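You operate a simulated robot arm through the tools that you are given. There is no shell and no other tool.

You are at the controls of a simulated two-armed robot. One attempt, no reset.

## Task
Plug the hose in, vacuum up the crumbs and switch off.
Fine: hose in before the switch; lay the wand back on its rests. What is to be rubbed or washed off counts as gone when no trace of it is left.

It is judged by the outcome, as a careful person would: the job done as asked, and still so three seconds after it is handed in. It fails if anything else is knocked over, pushed out of place, dropped, spilled or broken.

## Robot
Two 7-joint arms with fingered hands on one trunk that stands fixed in place. Base frame: the origin is at the foot of the trunk, x ahead of it, y to its left, z up. Lengths are in m, angles in rad, forces in N, time in s.
The left shoulder is at [0.06, 0.177, 1], the right one opposite. Each reaches about 1 m from its shoulder. Payload 4 kg a hand.
Tool frame (each hand has its own): the origin (TCP) lies between the finger pads and is the grasp point; the fingertips stand 0.037 m ahead of it; z points along the fingers, y is the line along which they close. The gripper opens to 0.124 m; its body begins 0.043 m behind the TCP. The gripper is a hand of 3 fingers: y runs from the thumb to the fingers, the wrist lies at [-0.015, -0.108, -0.202] in the tool frame, and closing takes about 1.5 s.
Orientation is that of the tool frame in the base frame, as [roll, pitch, yaw] about the fixed x, y, z axes, in that order (R = Rz(yaw) Ry(pitch) Rx(roll)). With the fingers straight down and the wrist toward the robot, the tool's x, y and z point along [0, 1, 0], [1, 0, 0] and [0, 0, -1] of the base frame.

## Interface
- The arms move only by the tool jog_arm. It takes "left_moves", "right_moves" or both (then of equal length, played together; a hand with none holds still); each is a list of rows, each an object (a shift or turn left out is 0, a gripper value left out holds the last) with "slide": the shift along the tool's x, y, z in units of 50 mm (1.0 is 50 mm), a list of three; "rotation": the turn, a rotation vector about the tool's x, y, z in units of 6 degrees (1.0 is 6 degrees), a list of three; "hand": the closure, from 0 (fully open) to 1 (shut). In form: [{"slide": [dx, dy, dz], "rotation": [ax, ay, az], "hand": hand}, ...]. A call has 1 to 20 rows; each row shifts and turns the commanded pose from where the row before left it, along the tool's axes as they then stand. A call with a number of a shift or a turn outside -1 to 1 is refused whole. A row lasts 0.2 s, in which the tool goes at most 0.05 m and 0.15 rad; a call with a longer step from one row to the next is refused whole, and so is a gripper value outside its range. Where a pose cannot be reached the arm comes as near as it can. A force on the tool above 40 N (or 10 N above the force at the start of the call, whichever is more), or a blocked arm, ends the call early, and 0.2 s more pass. Each finger travels about 0.072 m/s and halts on what it meets, pressing with about 22 N; the grip force reading is that of the motor and also rises with nothing between the fingers. The clock runs only during rows and for 0.2 s after the last one: add rows that do not move to give the fingers time. The reply holds the time, the measured pose of the TCP, the force on the tool along the base axes, the opening and the grip force, in the units named above and with some noise, with the torque about the TCP (base axes, N m) and any sound that the robot's microphone picked up, and new pictures: "show" is both (left out), scene, wrist or none (wrist: the cameras of the hands that moved).
- Cameras (640 x 400 px; columns grow to the right, rows downward): "scene" is now at [0.0542, 0.0399, 1.6705]; the picture's right is [0.43, -0.90, 0.00], its down [-0.42, -0.20, -0.88] and it looks along [0.80, 0.38, -0.47] (base axes); focal length 271 px, centre (320, 200). "left" rides on the left gripper at [-0.064, -0.076, -0.136] in its tool frame; the picture's right is [-0.84, -0.26, 0.48], its down [0.48, -0.76, 0.43] and it looks along [0.26, 0.60, 0.76] (tool axes); focal length 256 px, centre (320, 200). "right" rides on the right gripper at [0.064, -0.076, -0.137] in its tool frame; the picture's right is [-0.84, 0.26, -0.48], its down [-0.48, -0.76, 0.43] and it looks along [-0.26, 0.60, 0.76] (tool axes); focal length 256 px, centre (320, 200). There is no depth. A picture from a camera that has moved, and an enlarged one, comes with that camera's place and axes in the base frame and with its lens.
- raise_lower(by): slides the trunk up (or, below 0, down) by that many m; the arms and the scene camera ride with it, the base frame stays. It gives what a move gives, with no picture.
- preshape(shape, hand): the hand has 3 fingers and takes this shape, open, in about a second: jaw (thumb against the fingers, like two jaws); tri (thumb and two fingers); tip (a fingertip pinch); poke (one finger out to press); point (the index stretched); flat (the hand flat); cup (the hand cupped); fist (a fist). The gripper value then closes the fingers along that shape, each until it touches; the sizes above hold for jaw. It gives what a move gives, with no picture.
- pan_tilt(pan, tilt): turns the head with the scene camera to pan (to the left, within 1.501 rad either way) and tilt (down, from -0.506 to 1.204), counted from straight ahead of the robot. It gives what a move gives, and a new picture of the scene camera.
- enlarge(camera, box): a new picture of the part [left, top, right, bottom] of that camera's present view, enlarged. The clock stands still meanwhile.
- job_done(): hands the job in; it is judged then, once.

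Nothing tells you positions but the pictures and the camera data. Unless the task says otherwise, let go and move clear before handing in.

The tools are called after ">>>" as name(argument=value, ...) on one line, values as JSON. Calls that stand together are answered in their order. jog_arm: Moves the arms, as the interface text tells. Its arguments: {"type":"object","properties":{"left_moves":{"type":"array","items":{"type":"object","properties":{"slide":{"type":"array","items":{"type":"number"}},"rotation":{"type":"array","items":{"type":"number"}},"hand":{"type":"number"}}}},"right_moves":{"type":"array","items":{"type":"object","properties":{"slide":{"type":"array","items":{"type":"number"}},"rotation":{"type":"array","items":{"type":"number"}},"hand":{"type":"number"}}}},"show":{"type":"string","enum":["both","scene","wrist","none"]}},"required":[]} The other tools are called the same way: raise_lower (by) moves the trunk up or down; preshape (shape, hand) gives the hand a shape; pan_tilt (pan, tilt) turns the head that bears the scene camera; enlarge (camera, box) takes an enlarged picture of a part of a camera's view; job_done () hands the job in.

At the start:

```text
time: 0.0
left_ee_pos: [0.3414, 0.3915, 1.5481]
left_ee_rot: [-3.142, -0.001, 1.57]
left_contact_force: [0.9, 0.3, -0.7]
left_wrist_torque: [0.0, 0.0, 0.01]
left_gripper_width: 0.1234
left_gripper_force: 0.0
left_shape: jaw
right_ee_pos: [0.3594, -0.0062, 1.5571]
right_ee_rot: [-3.141, -0.002, 1.57]
right_contact_force: [-0.6, 0.1, 0.0]
right_wrist_torque: [0.01, 0.01, 0.0]
right_gripper_width: 0.1239
right_gripper_force: 0.1
right_shape: jaw
trunk travel left (down, up): [-0.525, 0.065]
head pan, tilt (commanded): [0.443, 0.489]
```

scene: 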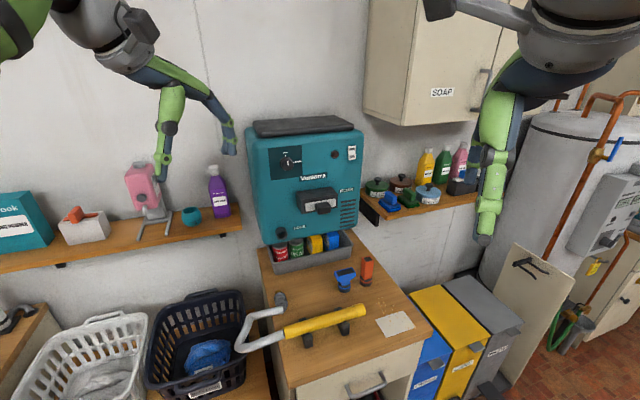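
right: 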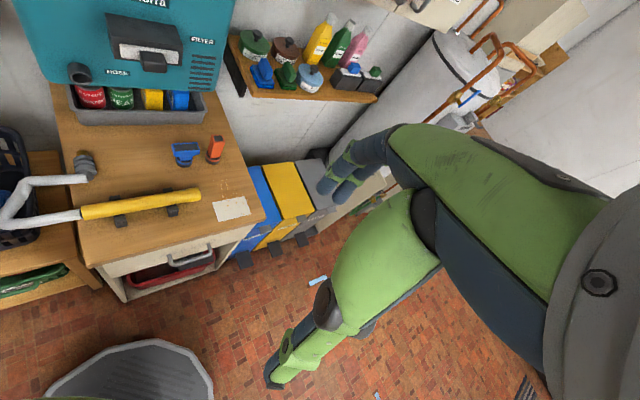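
left: 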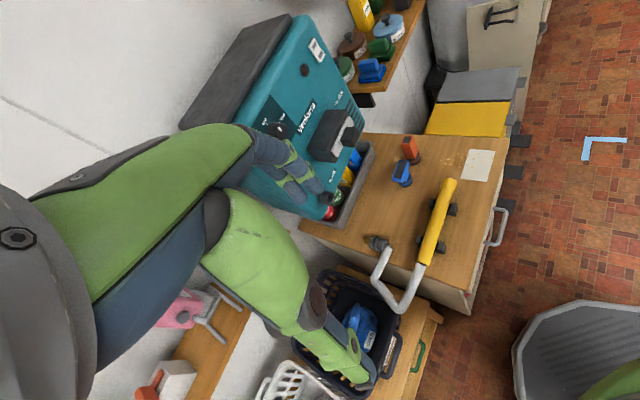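

I see a workbench with a teal wall vacuum unit that has a rotary switch and a "HOSE" port low on its front. On the bench are a yellow wand on two rests, a grey hose with a plug end, and crumbs near a paper. I'll look closer before moving.

>>> enlarge(camera="scene", box=[230, 110, 390, 210])

>>> enlarge(camera="scene", box=[220, 220, 440, 358])

>>> enlarge(camera="right", box=[0, 130, 280, 305])

>>> enlarge(camera="left", box=[340, 130, 520, 320])

```text
4.00 times, centred on (310, 160) of scene
camera zoom: at [0.0542, 0.0399, 1.6705], right [0.43, -0.9, 0.0], down [-0.42, -0.2, -0.88], along [0.8, 0.38, -0.47], focal length 1083 px, centre (360, 360)
```

zoom: 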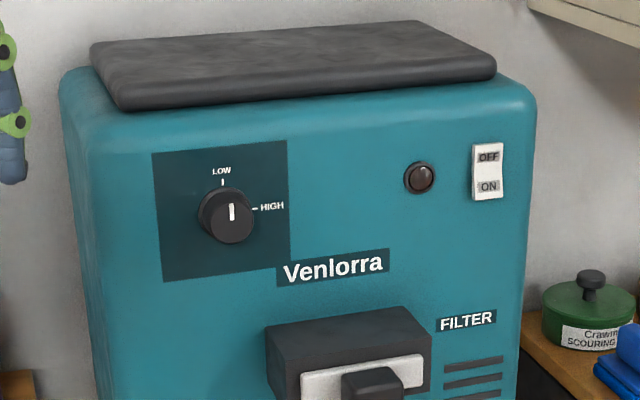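

```text
2.90 times, centred on (330, 289) of scene
camera zoom: at [0.0542, 0.0399, 1.6705], right [0.43, -0.9, 0.0], down [-0.42, -0.2, -0.88], along [0.8, 0.38, -0.47], focal length 785 px, centre (291, -58)
```

zoom: 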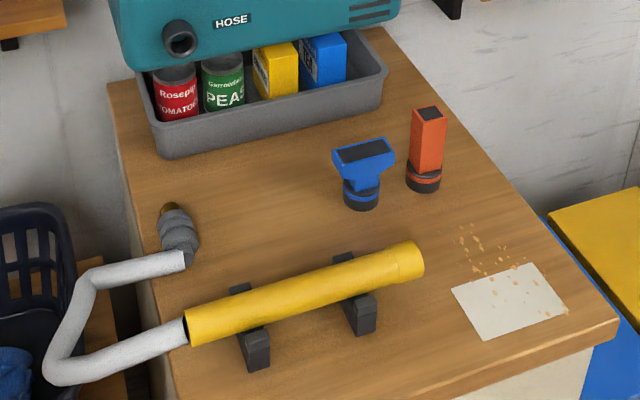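

```text
2.29 times, centred on (140, 218) of right
camera zoom: at [0.2827, 0.0571, 1.6953], right [0.26, -0.84, 0.48], down [-0.76, -0.48, -0.43], along [0.6, -0.26, -0.76], focal length 585 px, centre (731, 160)
```

zoom: 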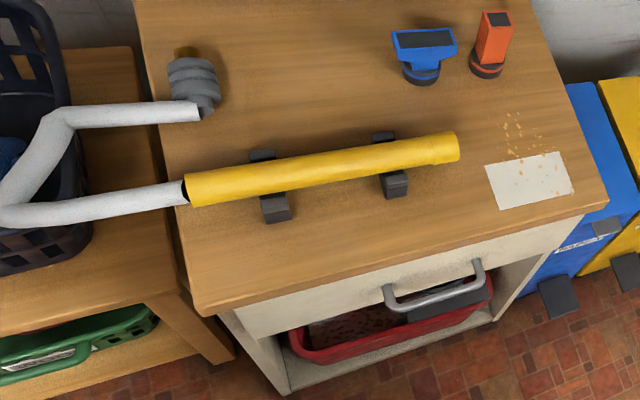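

```text
2.11 times, centred on (430, 225) of left
camera zoom: at [0.2652, 0.3286, 1.6849], right [-0.26, -0.84, -0.48], down [-0.76, 0.48, -0.43], along [0.6, 0.26, -0.76], focal length 539 px, centre (88, 147)
```

zoom: 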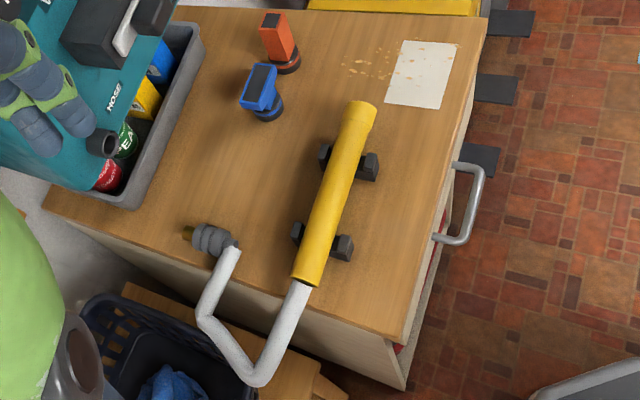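

>>> enlarge(camera="scene", box=[260, 210, 330, 254])

>>> enlarge(camera="scene", box=[260, 285, 330, 329])

>>> enlarge(camera="scene", box=[360, 280, 440, 330])

>>> enlarge(camera="scene", box=[275, 295, 385, 364])

>>> enlarge(camera="scene", box=[285, 170, 365, 220])

>>> enlarge(camera="left", box=[355, 220, 435, 270])

```text
9.09 times, centred on (295, 232) of scene
camera zoom: at [0.0542, 0.0399, 1.6705], right [0.43, -0.9, 0.0], down [-0.42, -0.2, -0.88], along [0.8, 0.38, -0.47], focal length 2462 px, centre (547, -91)
```

zoom: 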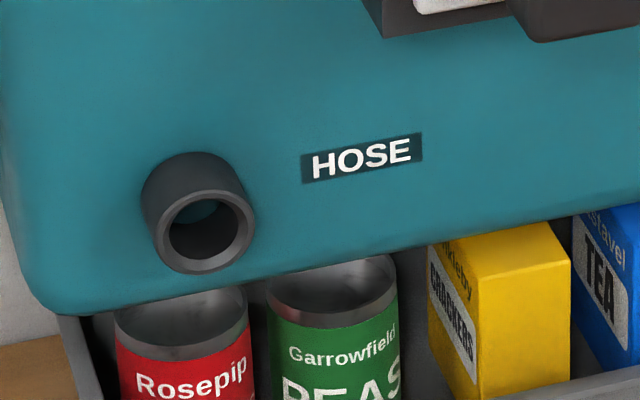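

```text
9.09 times, centred on (295, 307) of scene
camera zoom: at [0.0542, 0.0399, 1.6705], right [0.43, -0.9, 0.0], down [-0.42, -0.2, -0.88], along [0.8, 0.38, -0.47], focal length 2462 px, centre (547, -773)
```

zoom: 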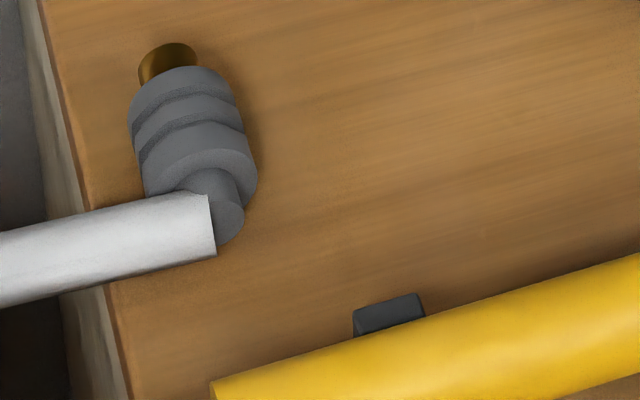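

```text
8.00 times, centred on (400, 305) of scene
camera zoom: at [0.0542, 0.0399, 1.6705], right [0.43, -0.9, 0.0], down [-0.42, -0.2, -0.88], along [0.8, 0.38, -0.47], focal length 2167 px, centre (-320, -640)
```

zoom: 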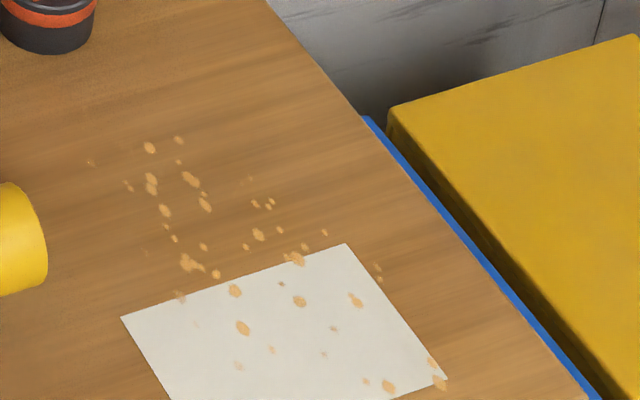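

```text
5.80 times, centred on (330, 330) of scene
camera zoom: at [0.0542, 0.0399, 1.6705], right [0.43, -0.9, 0.0], down [-0.42, -0.2, -0.88], along [0.8, 0.38, -0.47], focal length 1570 px, centre (262, -551)
```

zoom: 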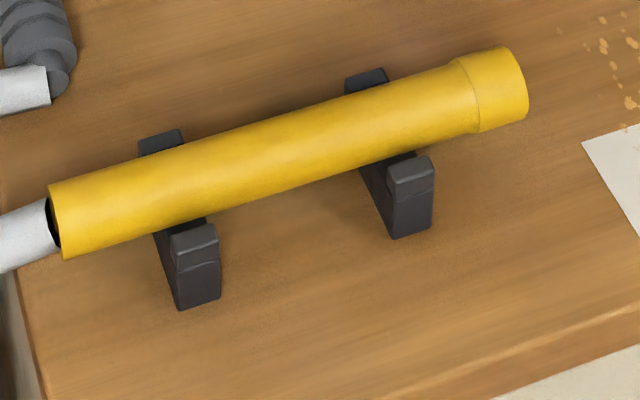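

```text
8.00 times, centred on (325, 195) of scene
camera zoom: at [0.0542, 0.0399, 1.6705], right [0.43, -0.9, 0.0], down [-0.42, -0.2, -0.88], along [0.8, 0.38, -0.47], focal length 2167 px, centre (280, 240)
```

zoom: 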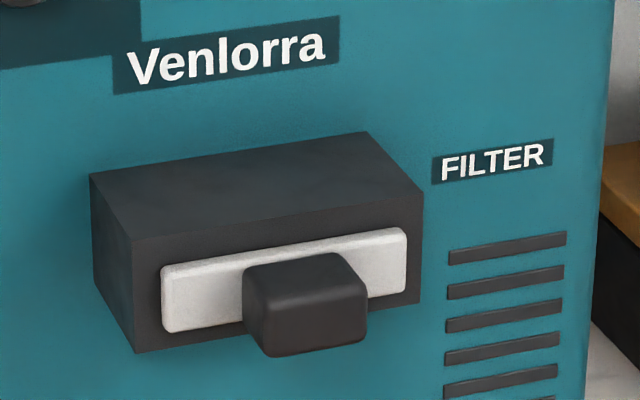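

```text
8.00 times, centred on (395, 245) of left
camera zoom: at [0.2652, 0.3286, 1.6849], right [-0.26, -0.84, -0.48], down [-0.76, 0.48, -0.43], along [0.6, 0.26, -0.76], focal length 2048 px, centre (-280, -160)
```

zoom: 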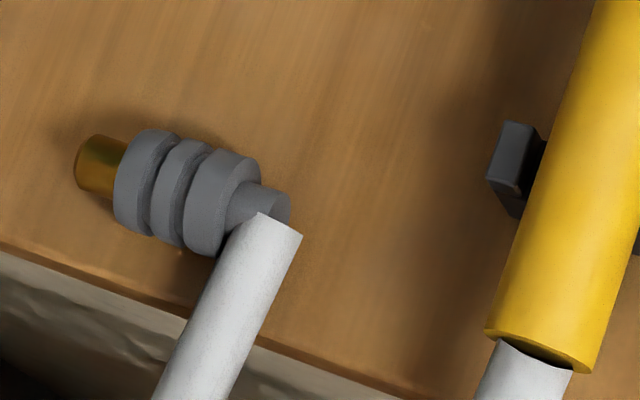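

The bench top is at about z≈0.90 and the wall runs at 45° to the robot. I put the hose plug at about (0.596, 0.447, 0.92), pointing at the wall, and the port at about (0.704, 0.497, 1.12). First I'll turn the left hand so its fingers close across the plug and tilt forward.

>>> jog_arm(left_moves=[{"rotation": [0, 0, 0.9375]}, {"rotation": [0, 0, 0.9375]}, {"rotation": [0, 0, 0.9375]}, {"rotation": [0, 0, 0.9375]}, {"rotation": [0, 0, 0.9375]}, {"rotation": [0, 0, 0.9375]}, {"rotation": [0, 0, 0.9375]}, {"rotation": [0, 0, 0.9375]}, {"rotation": [0, 0.952, 0]}, {"rotation": [0, 0.952, 0]}, {"rotation": [0, 0.952, 0]}, {"rotation": [0, 0.952, 0]}, {"rotation": [0, 0.952, 0]}, {"rotation": [0, 0.952, 0]}, {"rotation": [0, 0.952, 0]}, {}], show="both")

```text
time: 3.4
left_ee_pos: [0.3425, 0.3919, 1.5485]
left_ee_rot: [-3.14, -0.698, 0.785]
left_contact_force: [0.3, 0.8, -0.2]
left_wrist_torque: [-0.03, -0.02, 0.01]
left_gripper_width: 0.1237
left_gripper_force: 0.1
left_shape: jaw
right_ee_pos: [0.3601, -0.0064, 1.5581]
right_ee_rot: [-3.141, -0.001, 1.572]
right_contact_force: [0.4, 0.1, -0.3]
right_wrist_torque: [-0.02, -0.01, 0.02]
right_gripper_width: 0.1235
right_gripper_force: 0.0
right_shape: jaw
trunk travel left (down, up): [-0.525, 0.065]
head pan, tilt (commanded): [0.443, 0.489]
camera scene: at [0.0545, 0.04, 1.6705], right [0.43, -0.9, 0.0], down [-0.42, -0.2, -0.88], along [0.8, 0.38, -0.47], focal length 271 px, centre (320, 200)
camera left: at [0.1912, 0.3502, 1.6118], right [-0.42, -0.05, -0.91], down [-0.08, 1.0, -0.02], along [0.91, 0.06, -0.42], focal length 256 px, centre (320, 200)
```

scene: 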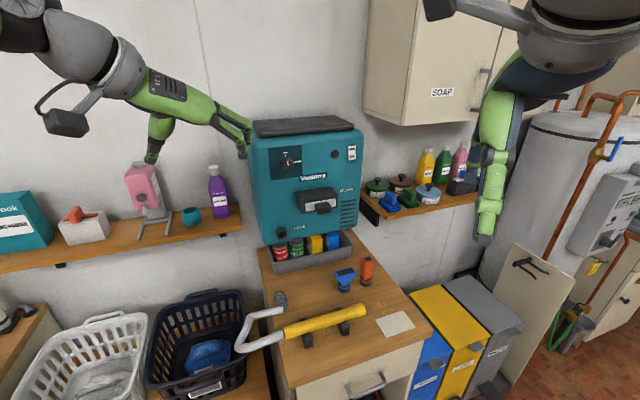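
left: 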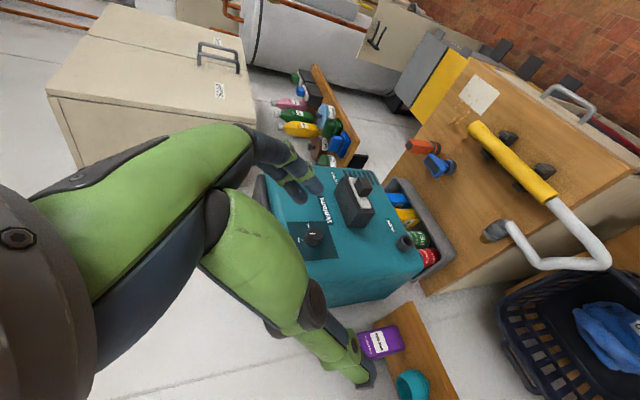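

The hand is turned as I meant it to be, with the fingers 40° forward of straight down and closing along the wall. Now I'll move to a standoff above and behind the plug.

>>> jog_arm(left_moves=[{"slide": [-0.3775, 0.235, 0.768]}, {"slide": [-0.3775, 0.235, 0.768]}, {"slide": [-0.3775, 0.235, 0.768]}, {"slide": [-0.3775, 0.235, 0.768]}, {"slide": [-0.3775, 0.235, 0.768]}, {"slide": [-0.3775, 0.235, 0.768]}, {"slide": [-0.3775, 0.235, 0.768]}, {"slide": [-0.3775, 0.235, 0.768]}, {"slide": [-0.3775, 0.235, 0.768]}, {"slide": [-0.3775, 0.235, 0.768]}, {"slide": [-0.3775, 0.235, 0.768]}, {"slide": [-0.3775, 0.235, 0.768]}, {}], show="both")

```text
time: 6.2
left_ee_pos: [0.5294, 0.3772, 1.0506]
left_ee_rot: [3.141, -0.7, 0.785]
left_contact_force: [0.1, 0.0, 0.5]
left_wrist_torque: [0.0, -0.01, -0.05]
left_gripper_width: 0.1237
left_gripper_force: 0.2
left_shape: jaw
right_ee_pos: [0.3591, -0.0064, 1.5589]
right_ee_rot: [-3.141, 0.0, 1.57]
right_contact_force: [-0.9, 0.0, 0.6]
right_wrist_torque: [0.02, -0.03, 0.01]
right_gripper_width: 0.1235
right_gripper_force: 0.0
right_shape: jaw
trunk travel left (down, up): [-0.525, 0.065]
head pan, tilt (commanded): [0.443, 0.489]
camera scene: at [0.0532, 0.0398, 1.6706], right [0.43, -0.9, 0.0], down [-0.42, -0.2, -0.88], along [0.8, 0.38, -0.47], focal length 271 px, centre (320, 200)
camera left: at [0.3781, 0.335, 1.1136], right [-0.41, -0.05, -0.91], down [-0.08, 1.0, -0.02], along [0.91, 0.06, -0.42], focal length 256 px, centre (320, 200)
```

scene: 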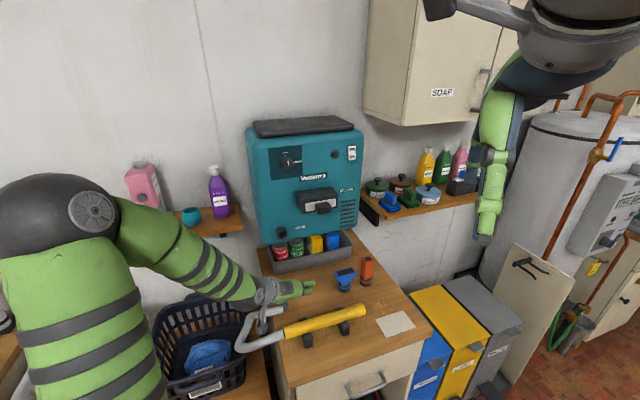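
left: 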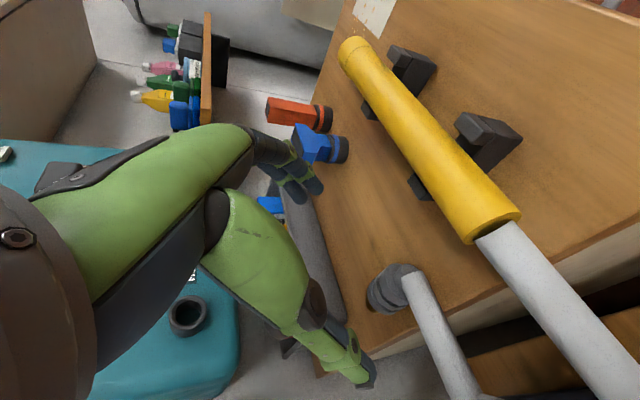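

>>> enlarge(camera="left", box=[330, 240, 450, 315])

>>> enlarge(camera="scene", box=[230, 260, 350, 335])

>>> enlarge(camera="left", box=[140, 270, 260, 345])

```text
5.33 times, centred on (390, 278) of left
camera zoom: at [0.3781, 0.335, 1.1136], right [-0.41, -0.05, -0.91], down [-0.08, 1.0, -0.02], along [0.91, 0.06, -0.42], focal length 1365 px, centre (-53, -213)
```

zoom: 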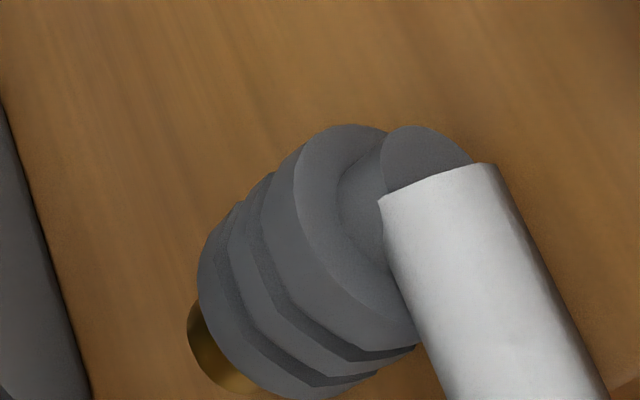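

```text
5.33 times, centred on (290, 298) of scene
camera zoom: at [0.0532, 0.0398, 1.6706], right [0.43, -0.9, 0.0], down [-0.42, -0.2, -0.88], along [0.8, 0.38, -0.47], focal length 1444 px, centre (480, -320)
```

zoom: 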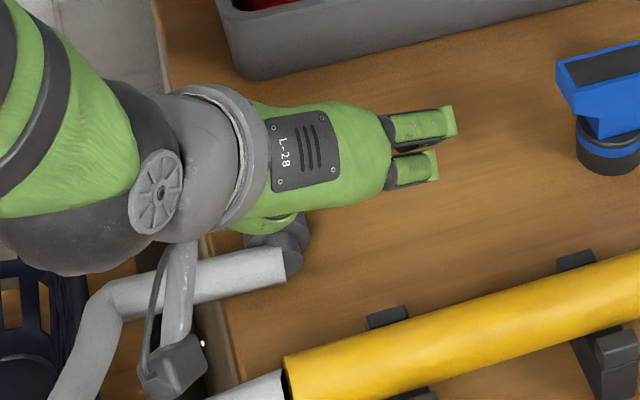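

```text
5.33 times, centred on (200, 308) of left
camera zoom: at [0.3781, 0.335, 1.1136], right [-0.41, -0.05, -0.91], down [-0.08, 1.0, -0.02], along [0.91, 0.06, -0.42], focal length 1365 px, centre (960, -373)
```

zoom: 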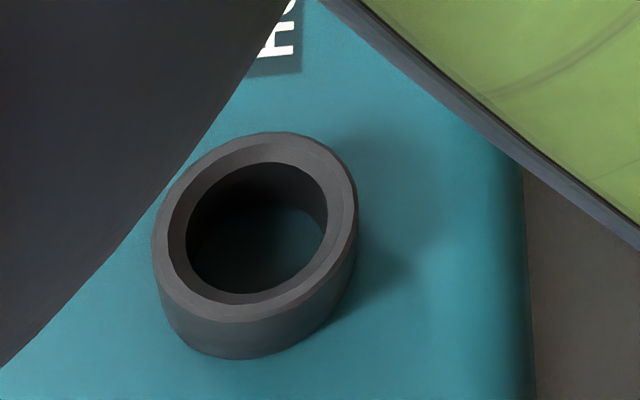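

The plug collar is at about (0.598, 0.449, 0.921) and the port mouth at about (0.690, 0.485, 1.126). I'll reduce the tilt to 25° so both fingers clear the bench, then move to just above the plug and look again.

>>> jog_arm(left_moves=[{"rotation": [0, -0.8333, 0]}, {"rotation": [0, -0.8333, 0]}, {"rotation": [0, -0.8333, 0]}, {"slide": [0.397, -0.023, 0.56]}, {"slide": [0.397, -0.023, 0.56]}, {}], show="both")

```text
time: 7.6
left_ee_pos: [0.5703, 0.4228, 1.0156]
left_ee_rot: [-3.14, -0.438, 0.784]
left_contact_force: [0.0, 0.0, 0.0]
left_wrist_torque: [0.04, 0.0, 0.0]
left_gripper_width: 0.1236
left_gripper_force: 0.1
left_shape: jaw
right_ee_pos: [0.3588, -0.0071, 1.559]
right_ee_rot: [3.14, 0.001, 1.571]
right_contact_force: [-0.5, -0.4, 0.4]
right_wrist_torque: [-0.01, 0.01, -0.02]
right_gripper_width: 0.1235
right_gripper_force: 0.1
right_shape: jaw
trunk travel left (down, up): [-0.525, 0.065]
head pan, tilt (commanded): [0.443, 0.489]
camera scene: at [0.0539, 0.0396, 1.6706], right [0.43, -0.9, 0.0], down [-0.42, -0.2, -0.88], along [0.8, 0.38, -0.47], focal length 271 px, centre (320, 200)
camera left: at [0.4337, 0.3955, 1.112], right [-0.57, -0.21, -0.79], down [-0.1, 0.98, -0.19], along [0.81, -0.03, -0.58], focal length 256 px, centre (320, 200)
```

scene: 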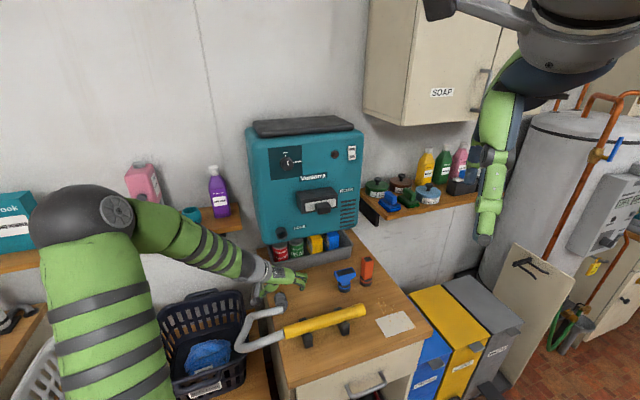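
left: 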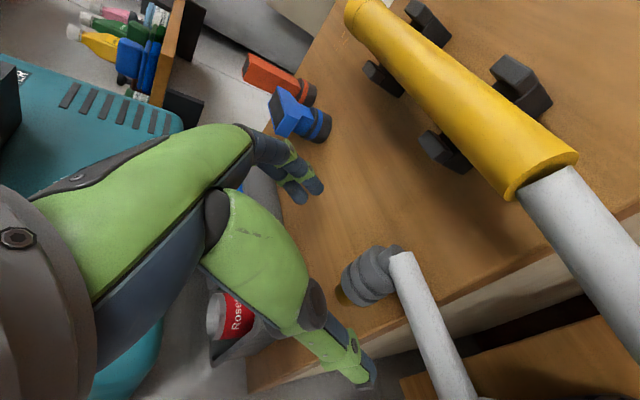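

>>> enlarge(camera="left", box=[260, 150, 440, 390])

>>> enlarge(camera="scene", box=[230, 250, 350, 325])

```text
1.67 times, centred on (350, 270) of left
camera zoom: at [0.4337, 0.3955, 1.112], right [-0.57, -0.21, -0.79], down [-0.1, 0.98, -0.19], along [0.81, -0.03, -0.58], focal length 427 px, centre (270, 83)
```

zoom: 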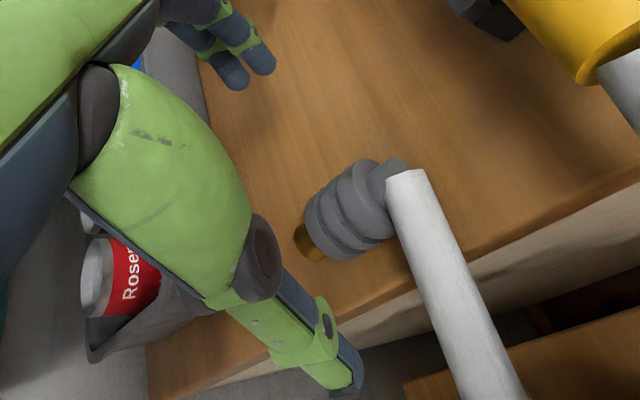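

```text
5.33 times, centred on (290, 288) of scene
camera zoom: at [0.0539, 0.0396, 1.6706], right [0.43, -0.9, 0.0], down [-0.42, -0.2, -0.88], along [0.8, 0.38, -0.47], focal length 1444 px, centre (480, -267)
```

zoom: 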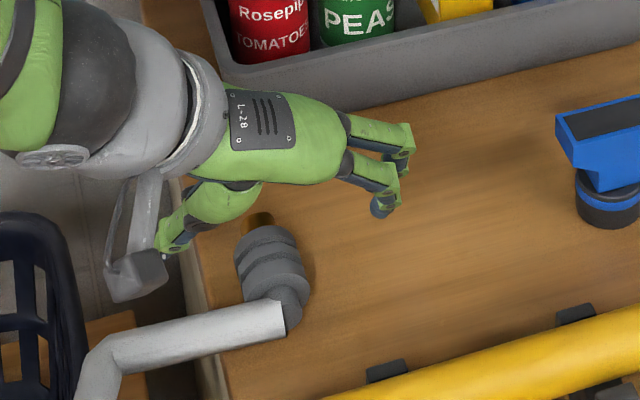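

The plug sits squarely between the thumb and fingers, and the hose is clear of the thumb. I'll go down along the fingers.

>>> jog_arm(left_moves=[{"slide": [0, 0.02, 0.5]}, {"slide": [0, 0, 0.4]}, {"slide": [-0.01, 0, 0.3]}, {"slide": [-0.01, 0, 0.2]}, {"slide": [0, 0, 0.17]}, {}], show="both")

>>> enlarge(camera="left", box=[260, 150, 440, 390])

>>> enlarge(camera="scene", box=[240, 260, 330, 316])

```text
time: 9.0
left_ee_pos: [0.5914, 0.4443, 0.9432]
left_ee_rot: [3.141, -0.436, 0.785]
left_contact_force: [0.5, 1.0, 0.0]
left_wrist_torque: [-0.02, -0.02, -0.01]
left_gripper_width: 0.1236
left_gripper_force: 0.0
left_shape: jaw
right_ee_pos: [0.36, -0.0061, 1.5593]
right_ee_rot: [3.142, 0.0, 1.571]
right_contact_force: [-0.2, 0.4, 0.2]
right_wrist_torque: [-0.03, 0.0, 0.0]
right_gripper_width: 0.1236
right_gripper_force: 0.1
right_shape: jaw
trunk travel left (down, up): [-0.525, 0.065]
head pan, tilt (commanded): [0.443, 0.489]
camera scene: at [0.0541, 0.0399, 1.6705], right [0.43, -0.9, 0.0], down [-0.42, -0.2, -0.88], along [0.8, 0.38, -0.47], focal length 271 px, centre (320, 200)
camera left: at [0.456, 0.417, 1.0409], right [-0.57, -0.21, -0.79], down [-0.1, 0.98, -0.19], along [0.81, -0.03, -0.58], focal length 256 px, centre (320, 200)
```

scene: 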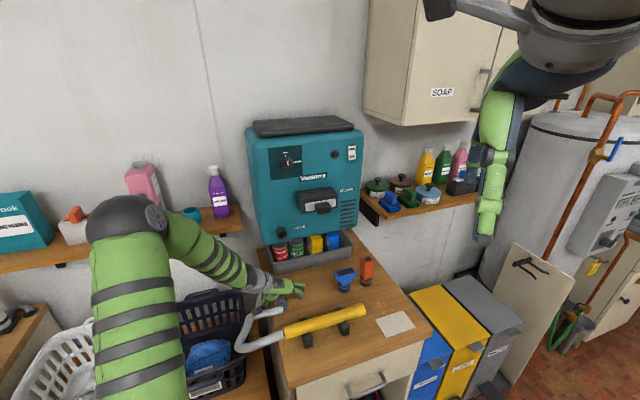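
left: 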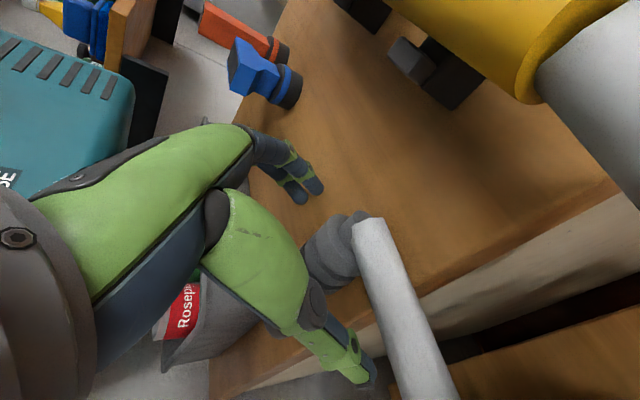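

```text
1.67 times, centred on (350, 270) of left
camera zoom: at [0.456, 0.417, 1.0409], right [-0.57, -0.21, -0.79], down [-0.1, 0.98, -0.19], along [0.81, -0.03, -0.58], focal length 427 px, centre (270, 83)
```

zoom: 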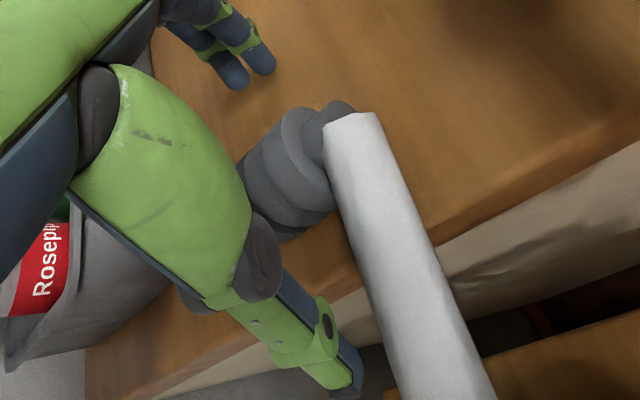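

```text
7.11 times, centred on (285, 288) of scene
camera zoom: at [0.0541, 0.0399, 1.6705], right [0.43, -0.9, 0.0], down [-0.42, -0.2, -0.88], along [0.8, 0.38, -0.47], focal length 1926 px, centre (569, -426)
```

zoom: 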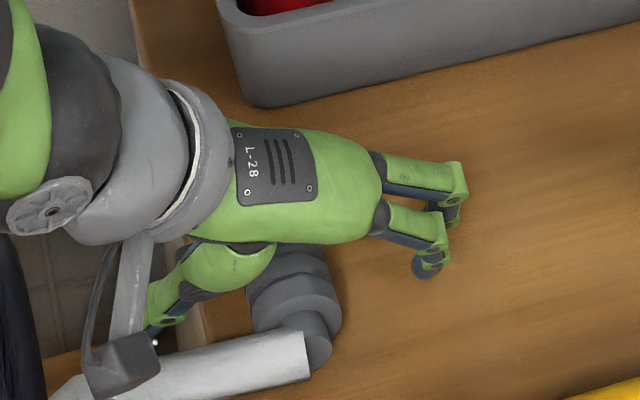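

The collar is between the finger pads and nothing is touching yet. Closing the left hand.

>>> jog_arm(left_moves=[{"hand": 0.3}, {"hand": 0.5}, {"hand": 0.7}, {"hand": 0.85}, {"hand": 1.0}, {"hand": 1.0}, {"hand": 1.0}, {"hand": 1.0}, {"hand": 1.0}], show="both")

>>> enlarge(camera="left", box=[260, 150, 440, 390])

>>> enlarge(camera="scene", box=[240, 260, 330, 316])

```text
time: 11.0
left_ee_pos: [0.5921, 0.4447, 0.9446]
left_ee_rot: [3.142, -0.437, 0.786]
left_contact_force: [-0.3, 0.4, 4.7]
left_wrist_torque: [0.03, -0.07, -0.03]
left_gripper_width: 0.0413
left_gripper_force: 22.1
left_shape: jaw
right_ee_pos: [0.36, -0.0075, 1.559]
right_ee_rot: [-3.14, -0.001, 1.571]
right_contact_force: [0.2, 0.1, 0.8]
right_wrist_torque: [0.01, 0.01, 0.0]
right_gripper_width: 0.1238
right_gripper_force: 0.1
right_shape: jaw
trunk travel left (down, up): [-0.525, 0.065]
head pan, tilt (commanded): [0.443, 0.489]
camera scene: at [0.0539, 0.0397, 1.6706], right [0.43, -0.9, 0.0], down [-0.42, -0.2, -0.88], along [0.8, 0.38, -0.47], focal length 271 px, centre (320, 200)
camera left: at [0.4559, 0.4169, 1.0412], right [-0.57, -0.21, -0.79], down [-0.1, 0.98, -0.19], along [0.81, -0.03, -0.58], focal length 256 px, centre (320, 200)
```

scene: 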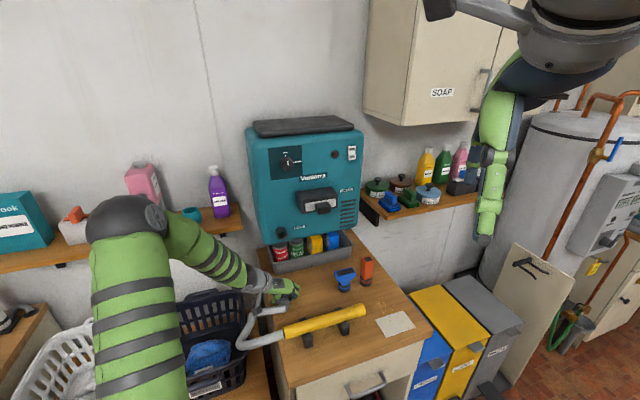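
left: 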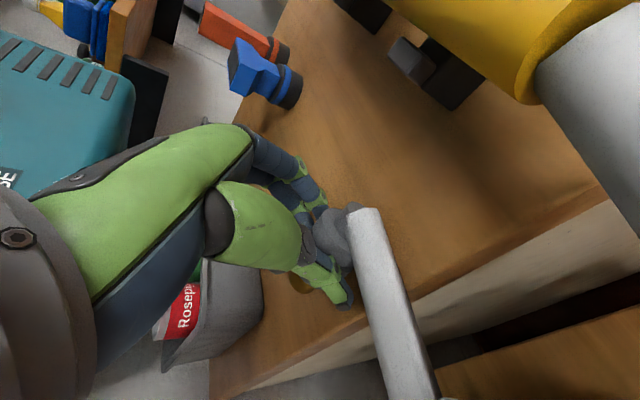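

```text
1.67 times, centred on (350, 270) of left
camera zoom: at [0.4559, 0.4169, 1.0412], right [-0.57, -0.21, -0.79], down [-0.1, 0.98, -0.19], along [0.81, -0.03, -0.58], focal length 427 px, centre (270, 83)
```

zoom: 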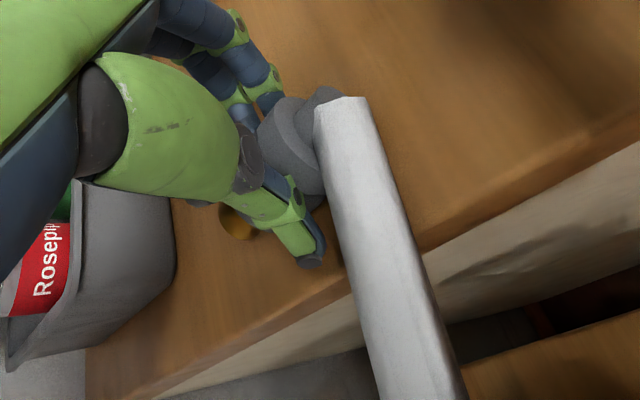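

```text
7.11 times, centred on (285, 288) of scene
camera zoom: at [0.0539, 0.0397, 1.6706], right [0.43, -0.9, 0.0], down [-0.42, -0.2, -0.88], along [0.8, 0.38, -0.47], focal length 1926 px, centre (569, -426)
```

zoom: 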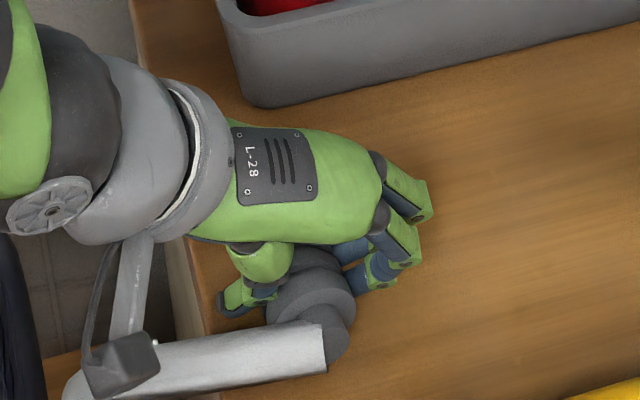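

Grip is firm (22 N, 41 mm). I'll lift the plug straight up 0.1 m and check that the hose isn't disturbing the wand.

>>> jog_arm(left_moves=[{"slide": [0.1057, 0, -0.2266]}, {"slide": [0.2113, 0, -0.4532]}, {"slide": [0.2536, 0, -0.5438]}, {"slide": [0.2747, 0, -0.5891]}, {}], show="both")

>>> enlarge(camera="left", box=[260, 180, 420, 280])

>>> enlarge(camera="scene", box=[230, 220, 370, 350])

```text
time: 12.2
left_ee_pos: [0.5912, 0.4445, 1.0442]
left_ee_rot: [-3.141, -0.435, 0.785]
left_contact_force: [0.7, -0.5, -1.0]
left_wrist_torque: [-0.01, 0.01, -0.03]
left_gripper_width: 0.0405
left_gripper_force: 21.8
left_shape: jaw
right_ee_pos: [0.3606, -0.0053, 1.5574]
right_ee_rot: [3.14, -0.003, 1.571]
right_contact_force: [0.5, 0.4, 0.5]
right_wrist_torque: [-0.01, -0.03, 0.01]
right_gripper_width: 0.1237
right_gripper_force: 0.0
right_shape: jaw
trunk travel left (down, up): [-0.525, 0.065]
head pan, tilt (commanded): [0.443, 0.489]
camera scene: at [0.0546, 0.0404, 1.6705], right [0.43, -0.9, 0.0], down [-0.42, -0.2, -0.88], along [0.8, 0.38, -0.47], focal length 271 px, centre (320, 200)
camera left: at [0.4561, 0.4164, 1.1408], right [-0.57, -0.21, -0.79], down [-0.1, 0.98, -0.19], along [0.81, -0.03, -0.58], focal length 256 px, centre (320, 200)
```

scene: 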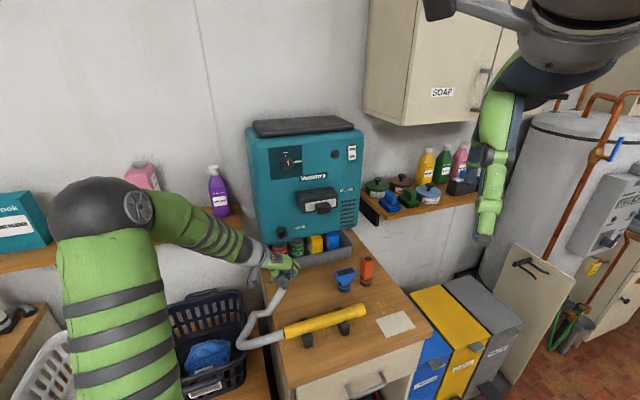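
left: 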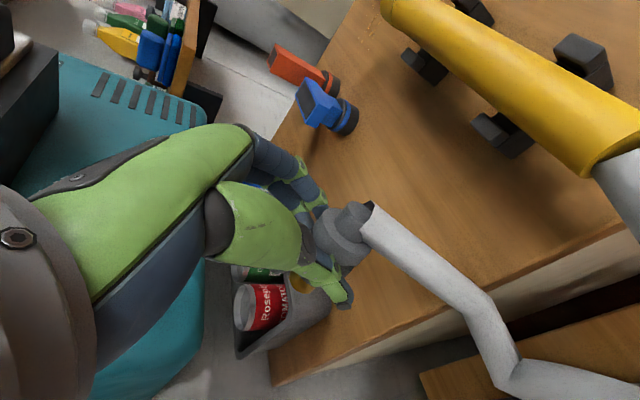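

```text
4.00 times, centred on (340, 230) of left
camera zoom: at [0.4561, 0.4164, 1.1408], right [-0.57, -0.21, -0.79], down [-0.1, 0.98, -0.19], along [0.81, -0.03, -0.58], focal length 1024 px, centre (240, 80)
```

zoom: 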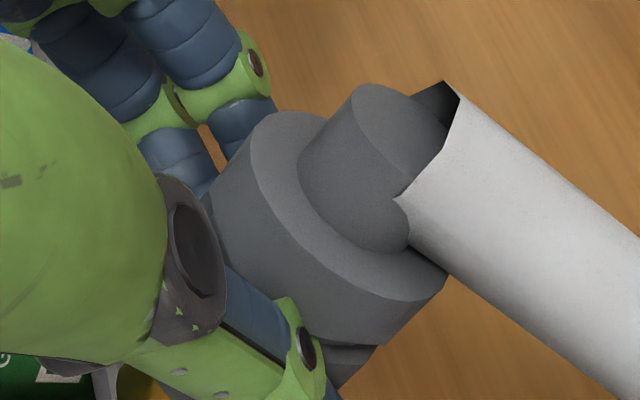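

```text
3.08 times, centred on (300, 285) of scene
camera zoom: at [0.0546, 0.0404, 1.6705], right [0.43, -0.9, 0.0], down [-0.42, -0.2, -0.88], along [0.8, 0.38, -0.47], focal length 833 px, centre (382, -62)
```

zoom: 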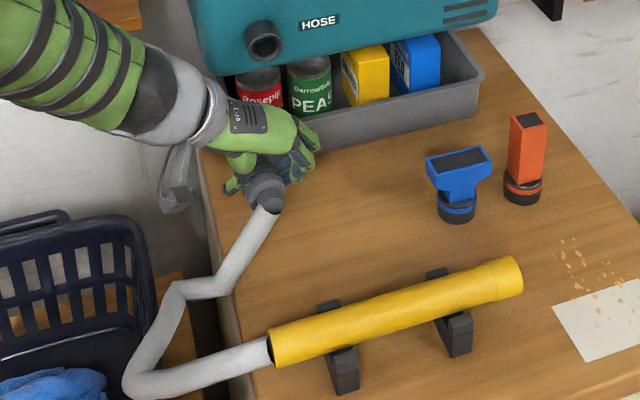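

>>> enlarge(camera="scene", box=[272, 262, 312, 287])

>>> enlarge(camera="right", box=[60, 100, 140, 200])

>>> enlarge(camera="left", box=[280, 260, 360, 310])

```text
16.00 times, centred on (292, 274) of scene
camera zoom: at [0.0546, 0.0404, 1.6705], right [0.43, -0.9, 0.0], down [-0.42, -0.2, -0.88], along [0.8, 0.38, -0.47], focal length 4333 px, centre (768, -992)
```

zoom: 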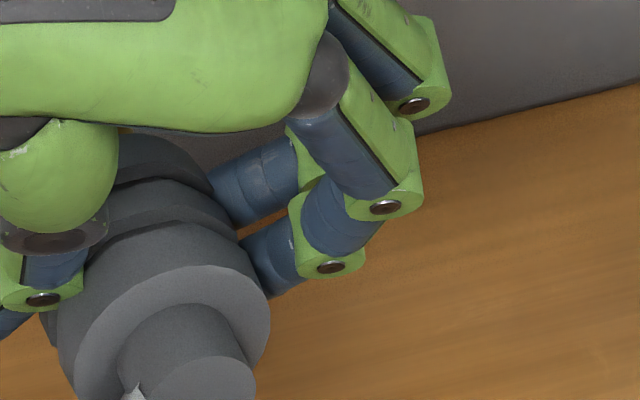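

```text
4.00 times, centred on (100, 150) of right
camera zoom: at [0.2832, 0.0577, 1.6951], right [0.26, -0.84, 0.48], down [-0.76, -0.48, -0.43], along [0.6, -0.26, -0.76], focal length 1024 px, centre (1200, 400)
```

zoom: 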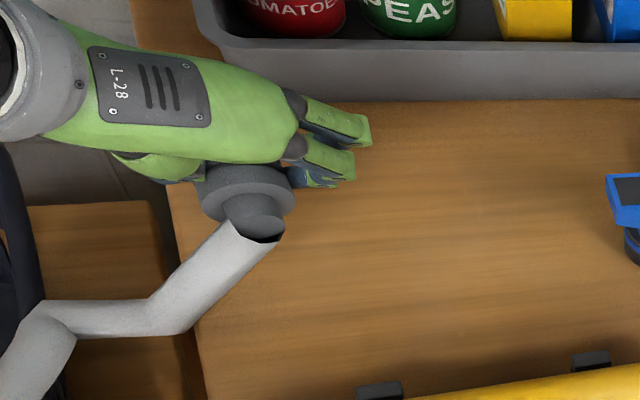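

```text
8.00 times, centred on (320, 285) of left
camera zoom: at [0.4561, 0.4164, 1.1408], right [-0.57, -0.21, -0.79], down [-0.1, 0.98, -0.19], along [0.81, -0.03, -0.58], focal length 2048 px, centre (320, -480)
```

zoom: 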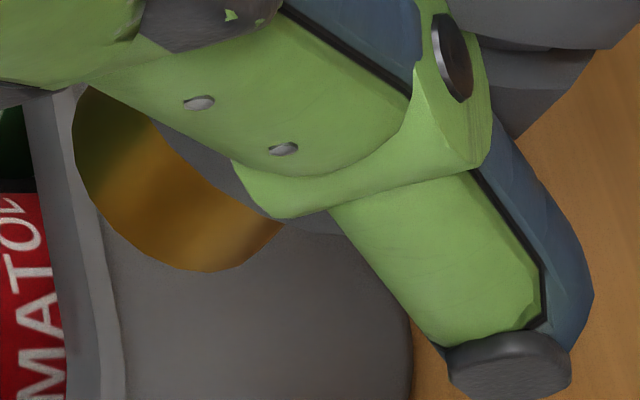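

The plug is held nearly level at about z≈1.015, with its tip at about u=0.110 along the wall. Before going up to the port, I need to know how close the filter box corner and port are to my knuckles.

>>> enlarge(camera="right", box=[60, 0, 220, 100])

>>> enlarge(camera="scene", box=[250, 170, 370, 245])

>>> enlarge(camera="left", box=[0, 0, 240, 150])

```text
4.00 times, centred on (140, 50) of right
camera zoom: at [0.2832, 0.0577, 1.6951], right [0.26, -0.84, 0.48], down [-0.76, -0.48, -0.43], along [0.6, -0.26, -0.76], focal length 1024 px, centre (1040, 800)
```

zoom: 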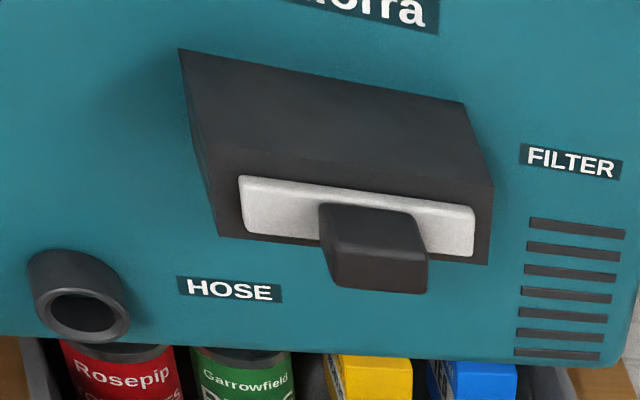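

```text
5.33 times, centred on (310, 208) of scene
camera zoom: at [0.0546, 0.0404, 1.6705], right [0.43, -0.9, 0.0], down [-0.42, -0.2, -0.88], along [0.8, 0.38, -0.47], focal length 1444 px, centre (373, 160)
```

zoom: 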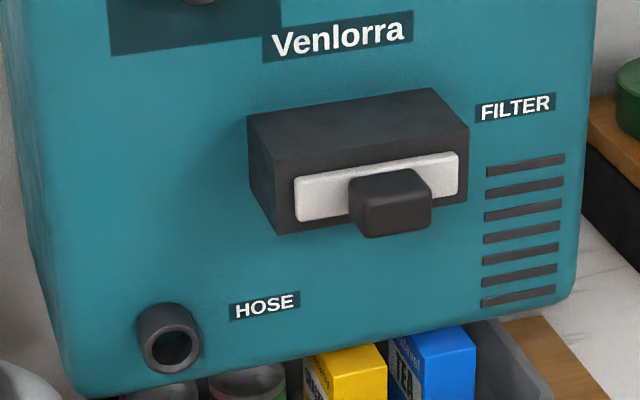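

```text
2.67 times, centred on (120, 75) of left
camera zoom: at [0.4561, 0.4164, 1.1408], right [-0.57, -0.21, -0.79], down [-0.1, 0.98, -0.19], along [0.81, -0.03, -0.58], focal length 683 px, centre (853, 533)
```

zoom: 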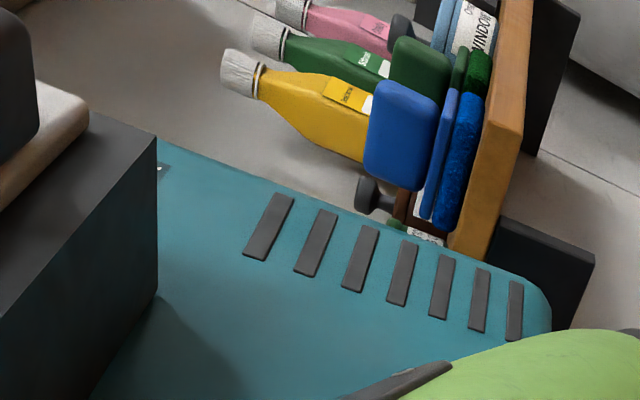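

The filter box's near lower corner is at about u=0.208, z=1.22. My knuckles should clear it by about 15 mm. Next I raise the plug to just short of the port mouth and inspect the alignment.

>>> jog_arm(left_moves=[{"slide": [0.28, 0.237, -0.65]}, {"slide": [0.409, 0.237, -0.609]}, {"slide": [0.45, 0.237, -0.5]}, {"slide": [0.087, 0, -0.067]}, {}], show="both")

>>> enlarge(camera="scene", box=[260, 215, 324, 255])

>>> enlarge(camera="left", box=[240, 220, 400, 320])

>>> enlarge(camera="right", box=[40, 40, 140, 120])

```text
time: 13.4
left_ee_pos: [0.6289, 0.4304, 1.1524]
left_ee_rot: [3.141, -0.435, 0.786]
left_contact_force: [0.0, -0.1, -0.4]
left_wrist_torque: [0.0, -0.01, -0.03]
left_gripper_width: 0.0406
left_gripper_force: 21.7
left_shape: jaw
right_ee_pos: [0.3612, -0.0073, 1.5593]
right_ee_rot: [3.141, 0.0, 1.571]
right_contact_force: [0.7, -0.3, -0.1]
right_wrist_torque: [0.04, 0.0, 0.03]
right_gripper_width: 0.1236
right_gripper_force: 0.0
right_shape: jaw
trunk travel left (down, up): [-0.525, 0.065]
head pan, tilt (commanded): [0.443, 0.489]
camera scene: at [0.0543, 0.0398, 1.6705], right [0.43, -0.9, 0.0], down [-0.42, -0.2, -0.88], along [0.8, 0.38, -0.47], focal length 271 px, centre (320, 200)
camera left: at [0.4944, 0.4026, 1.2489], right [-0.57, -0.21, -0.79], down [-0.1, 0.98, -0.19], along [0.81, -0.03, -0.58], focal length 256 px, centre (320, 200)
```

scene: 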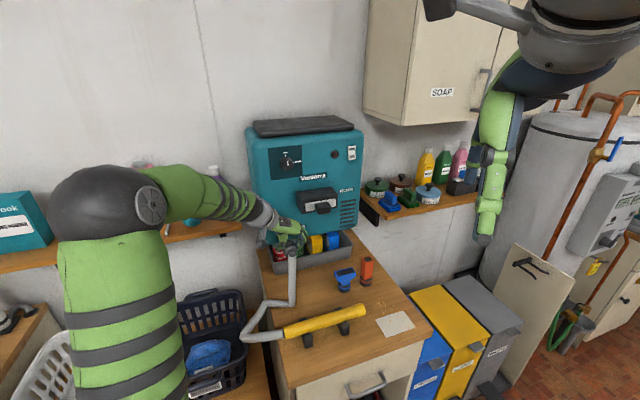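
left: 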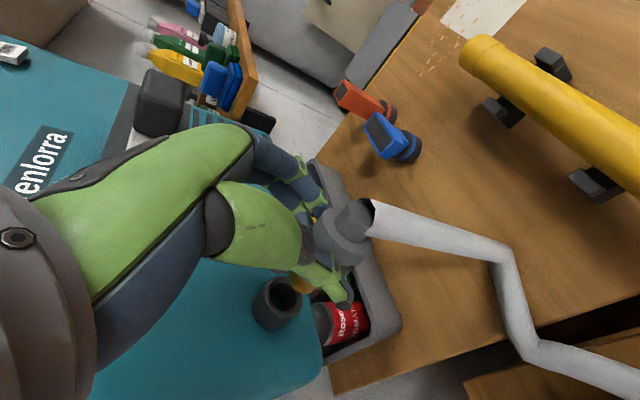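

```text
10.00 times, centred on (292, 235) of scene
camera zoom: at [0.0543, 0.0398, 1.6705], right [0.43, -0.9, 0.0], down [-0.42, -0.2, -0.88], along [0.8, 0.38, -0.47], focal length 2708 px, centre (600, -150)
```

zoom: 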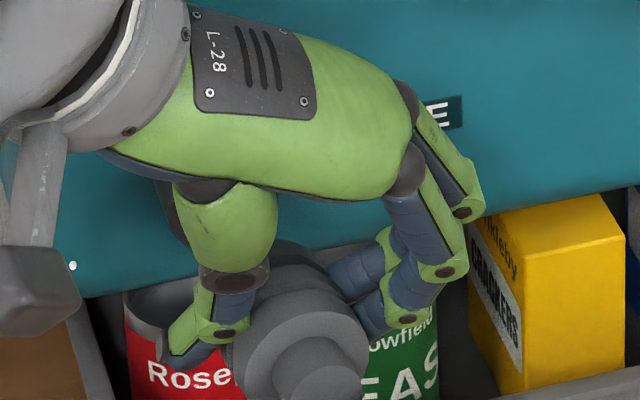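

```text
4.00 times, centred on (320, 270) of left
camera zoom: at [0.4944, 0.4026, 1.2489], right [-0.57, -0.21, -0.79], down [-0.1, 0.98, -0.19], along [0.81, -0.03, -0.58], focal length 1024 px, centre (320, -80)
```

zoom: 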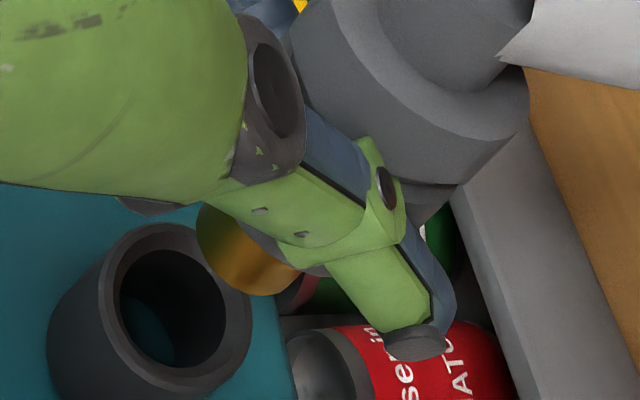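

```text
5.00 times, centred on (90, 80) of right
camera zoom: at [0.2829, 0.0569, 1.6952], right [0.26, -0.84, 0.48], down [-0.76, -0.48, -0.43], along [0.6, -0.26, -0.76], focal length 1280 px, centre (1470, 800)
```

zoom: 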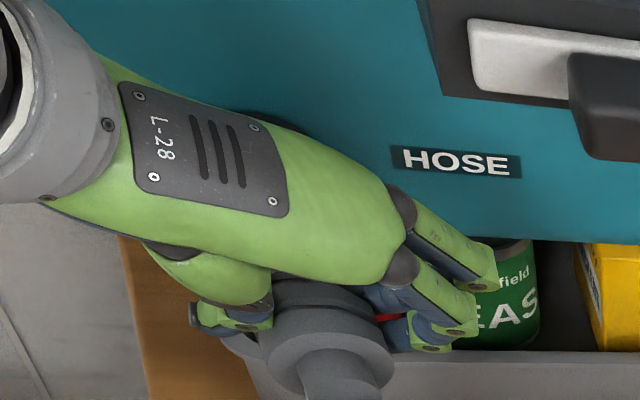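

The tip is lined up with the mouth to within a few mm, but the plug may be pitched slightly nose-down. I'll take close-ups to measure that before pushing.

>>> enlarge(camera="left", box=[280, 185, 392, 255])

>>> enlarge(camera="left", box=[240, 255, 352, 325])

>>> enlarge(camera="scene", box=[270, 230, 310, 265])

```text
5.71 times, centred on (336, 220) of left
camera zoom: at [0.4944, 0.4026, 1.2489], right [-0.57, -0.21, -0.79], down [-0.1, 0.98, -0.19], along [0.81, -0.03, -0.58], focal length 1463 px, centre (229, 86)
```

zoom: 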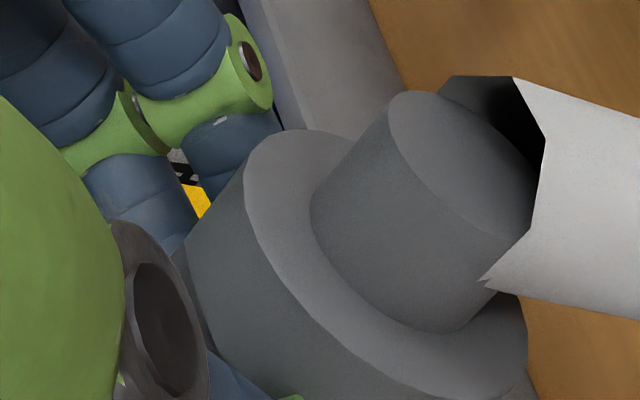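

```text
5.71 times, centred on (296, 290) of left
camera zoom: at [0.4944, 0.4026, 1.2489], right [-0.57, -0.21, -0.79], down [-0.1, 0.98, -0.19], along [0.81, -0.03, -0.58], focal length 1463 px, centre (457, -314)
```

zoom: 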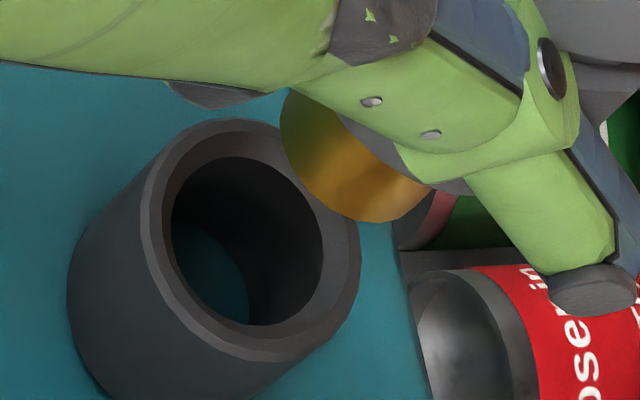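

```text
11.43 times, centred on (290, 248) of scene
camera zoom: at [0.0543, 0.0398, 1.6705], right [0.43, -0.9, 0.0], down [-0.42, -0.2, -0.88], along [0.8, 0.38, -0.47], focal length 3095 px, centre (663, -343)
```

zoom: 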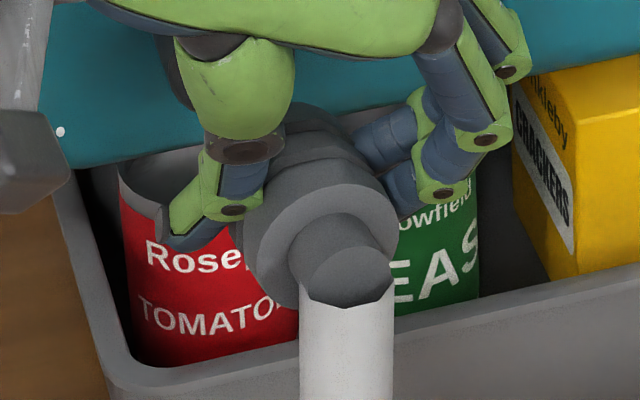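

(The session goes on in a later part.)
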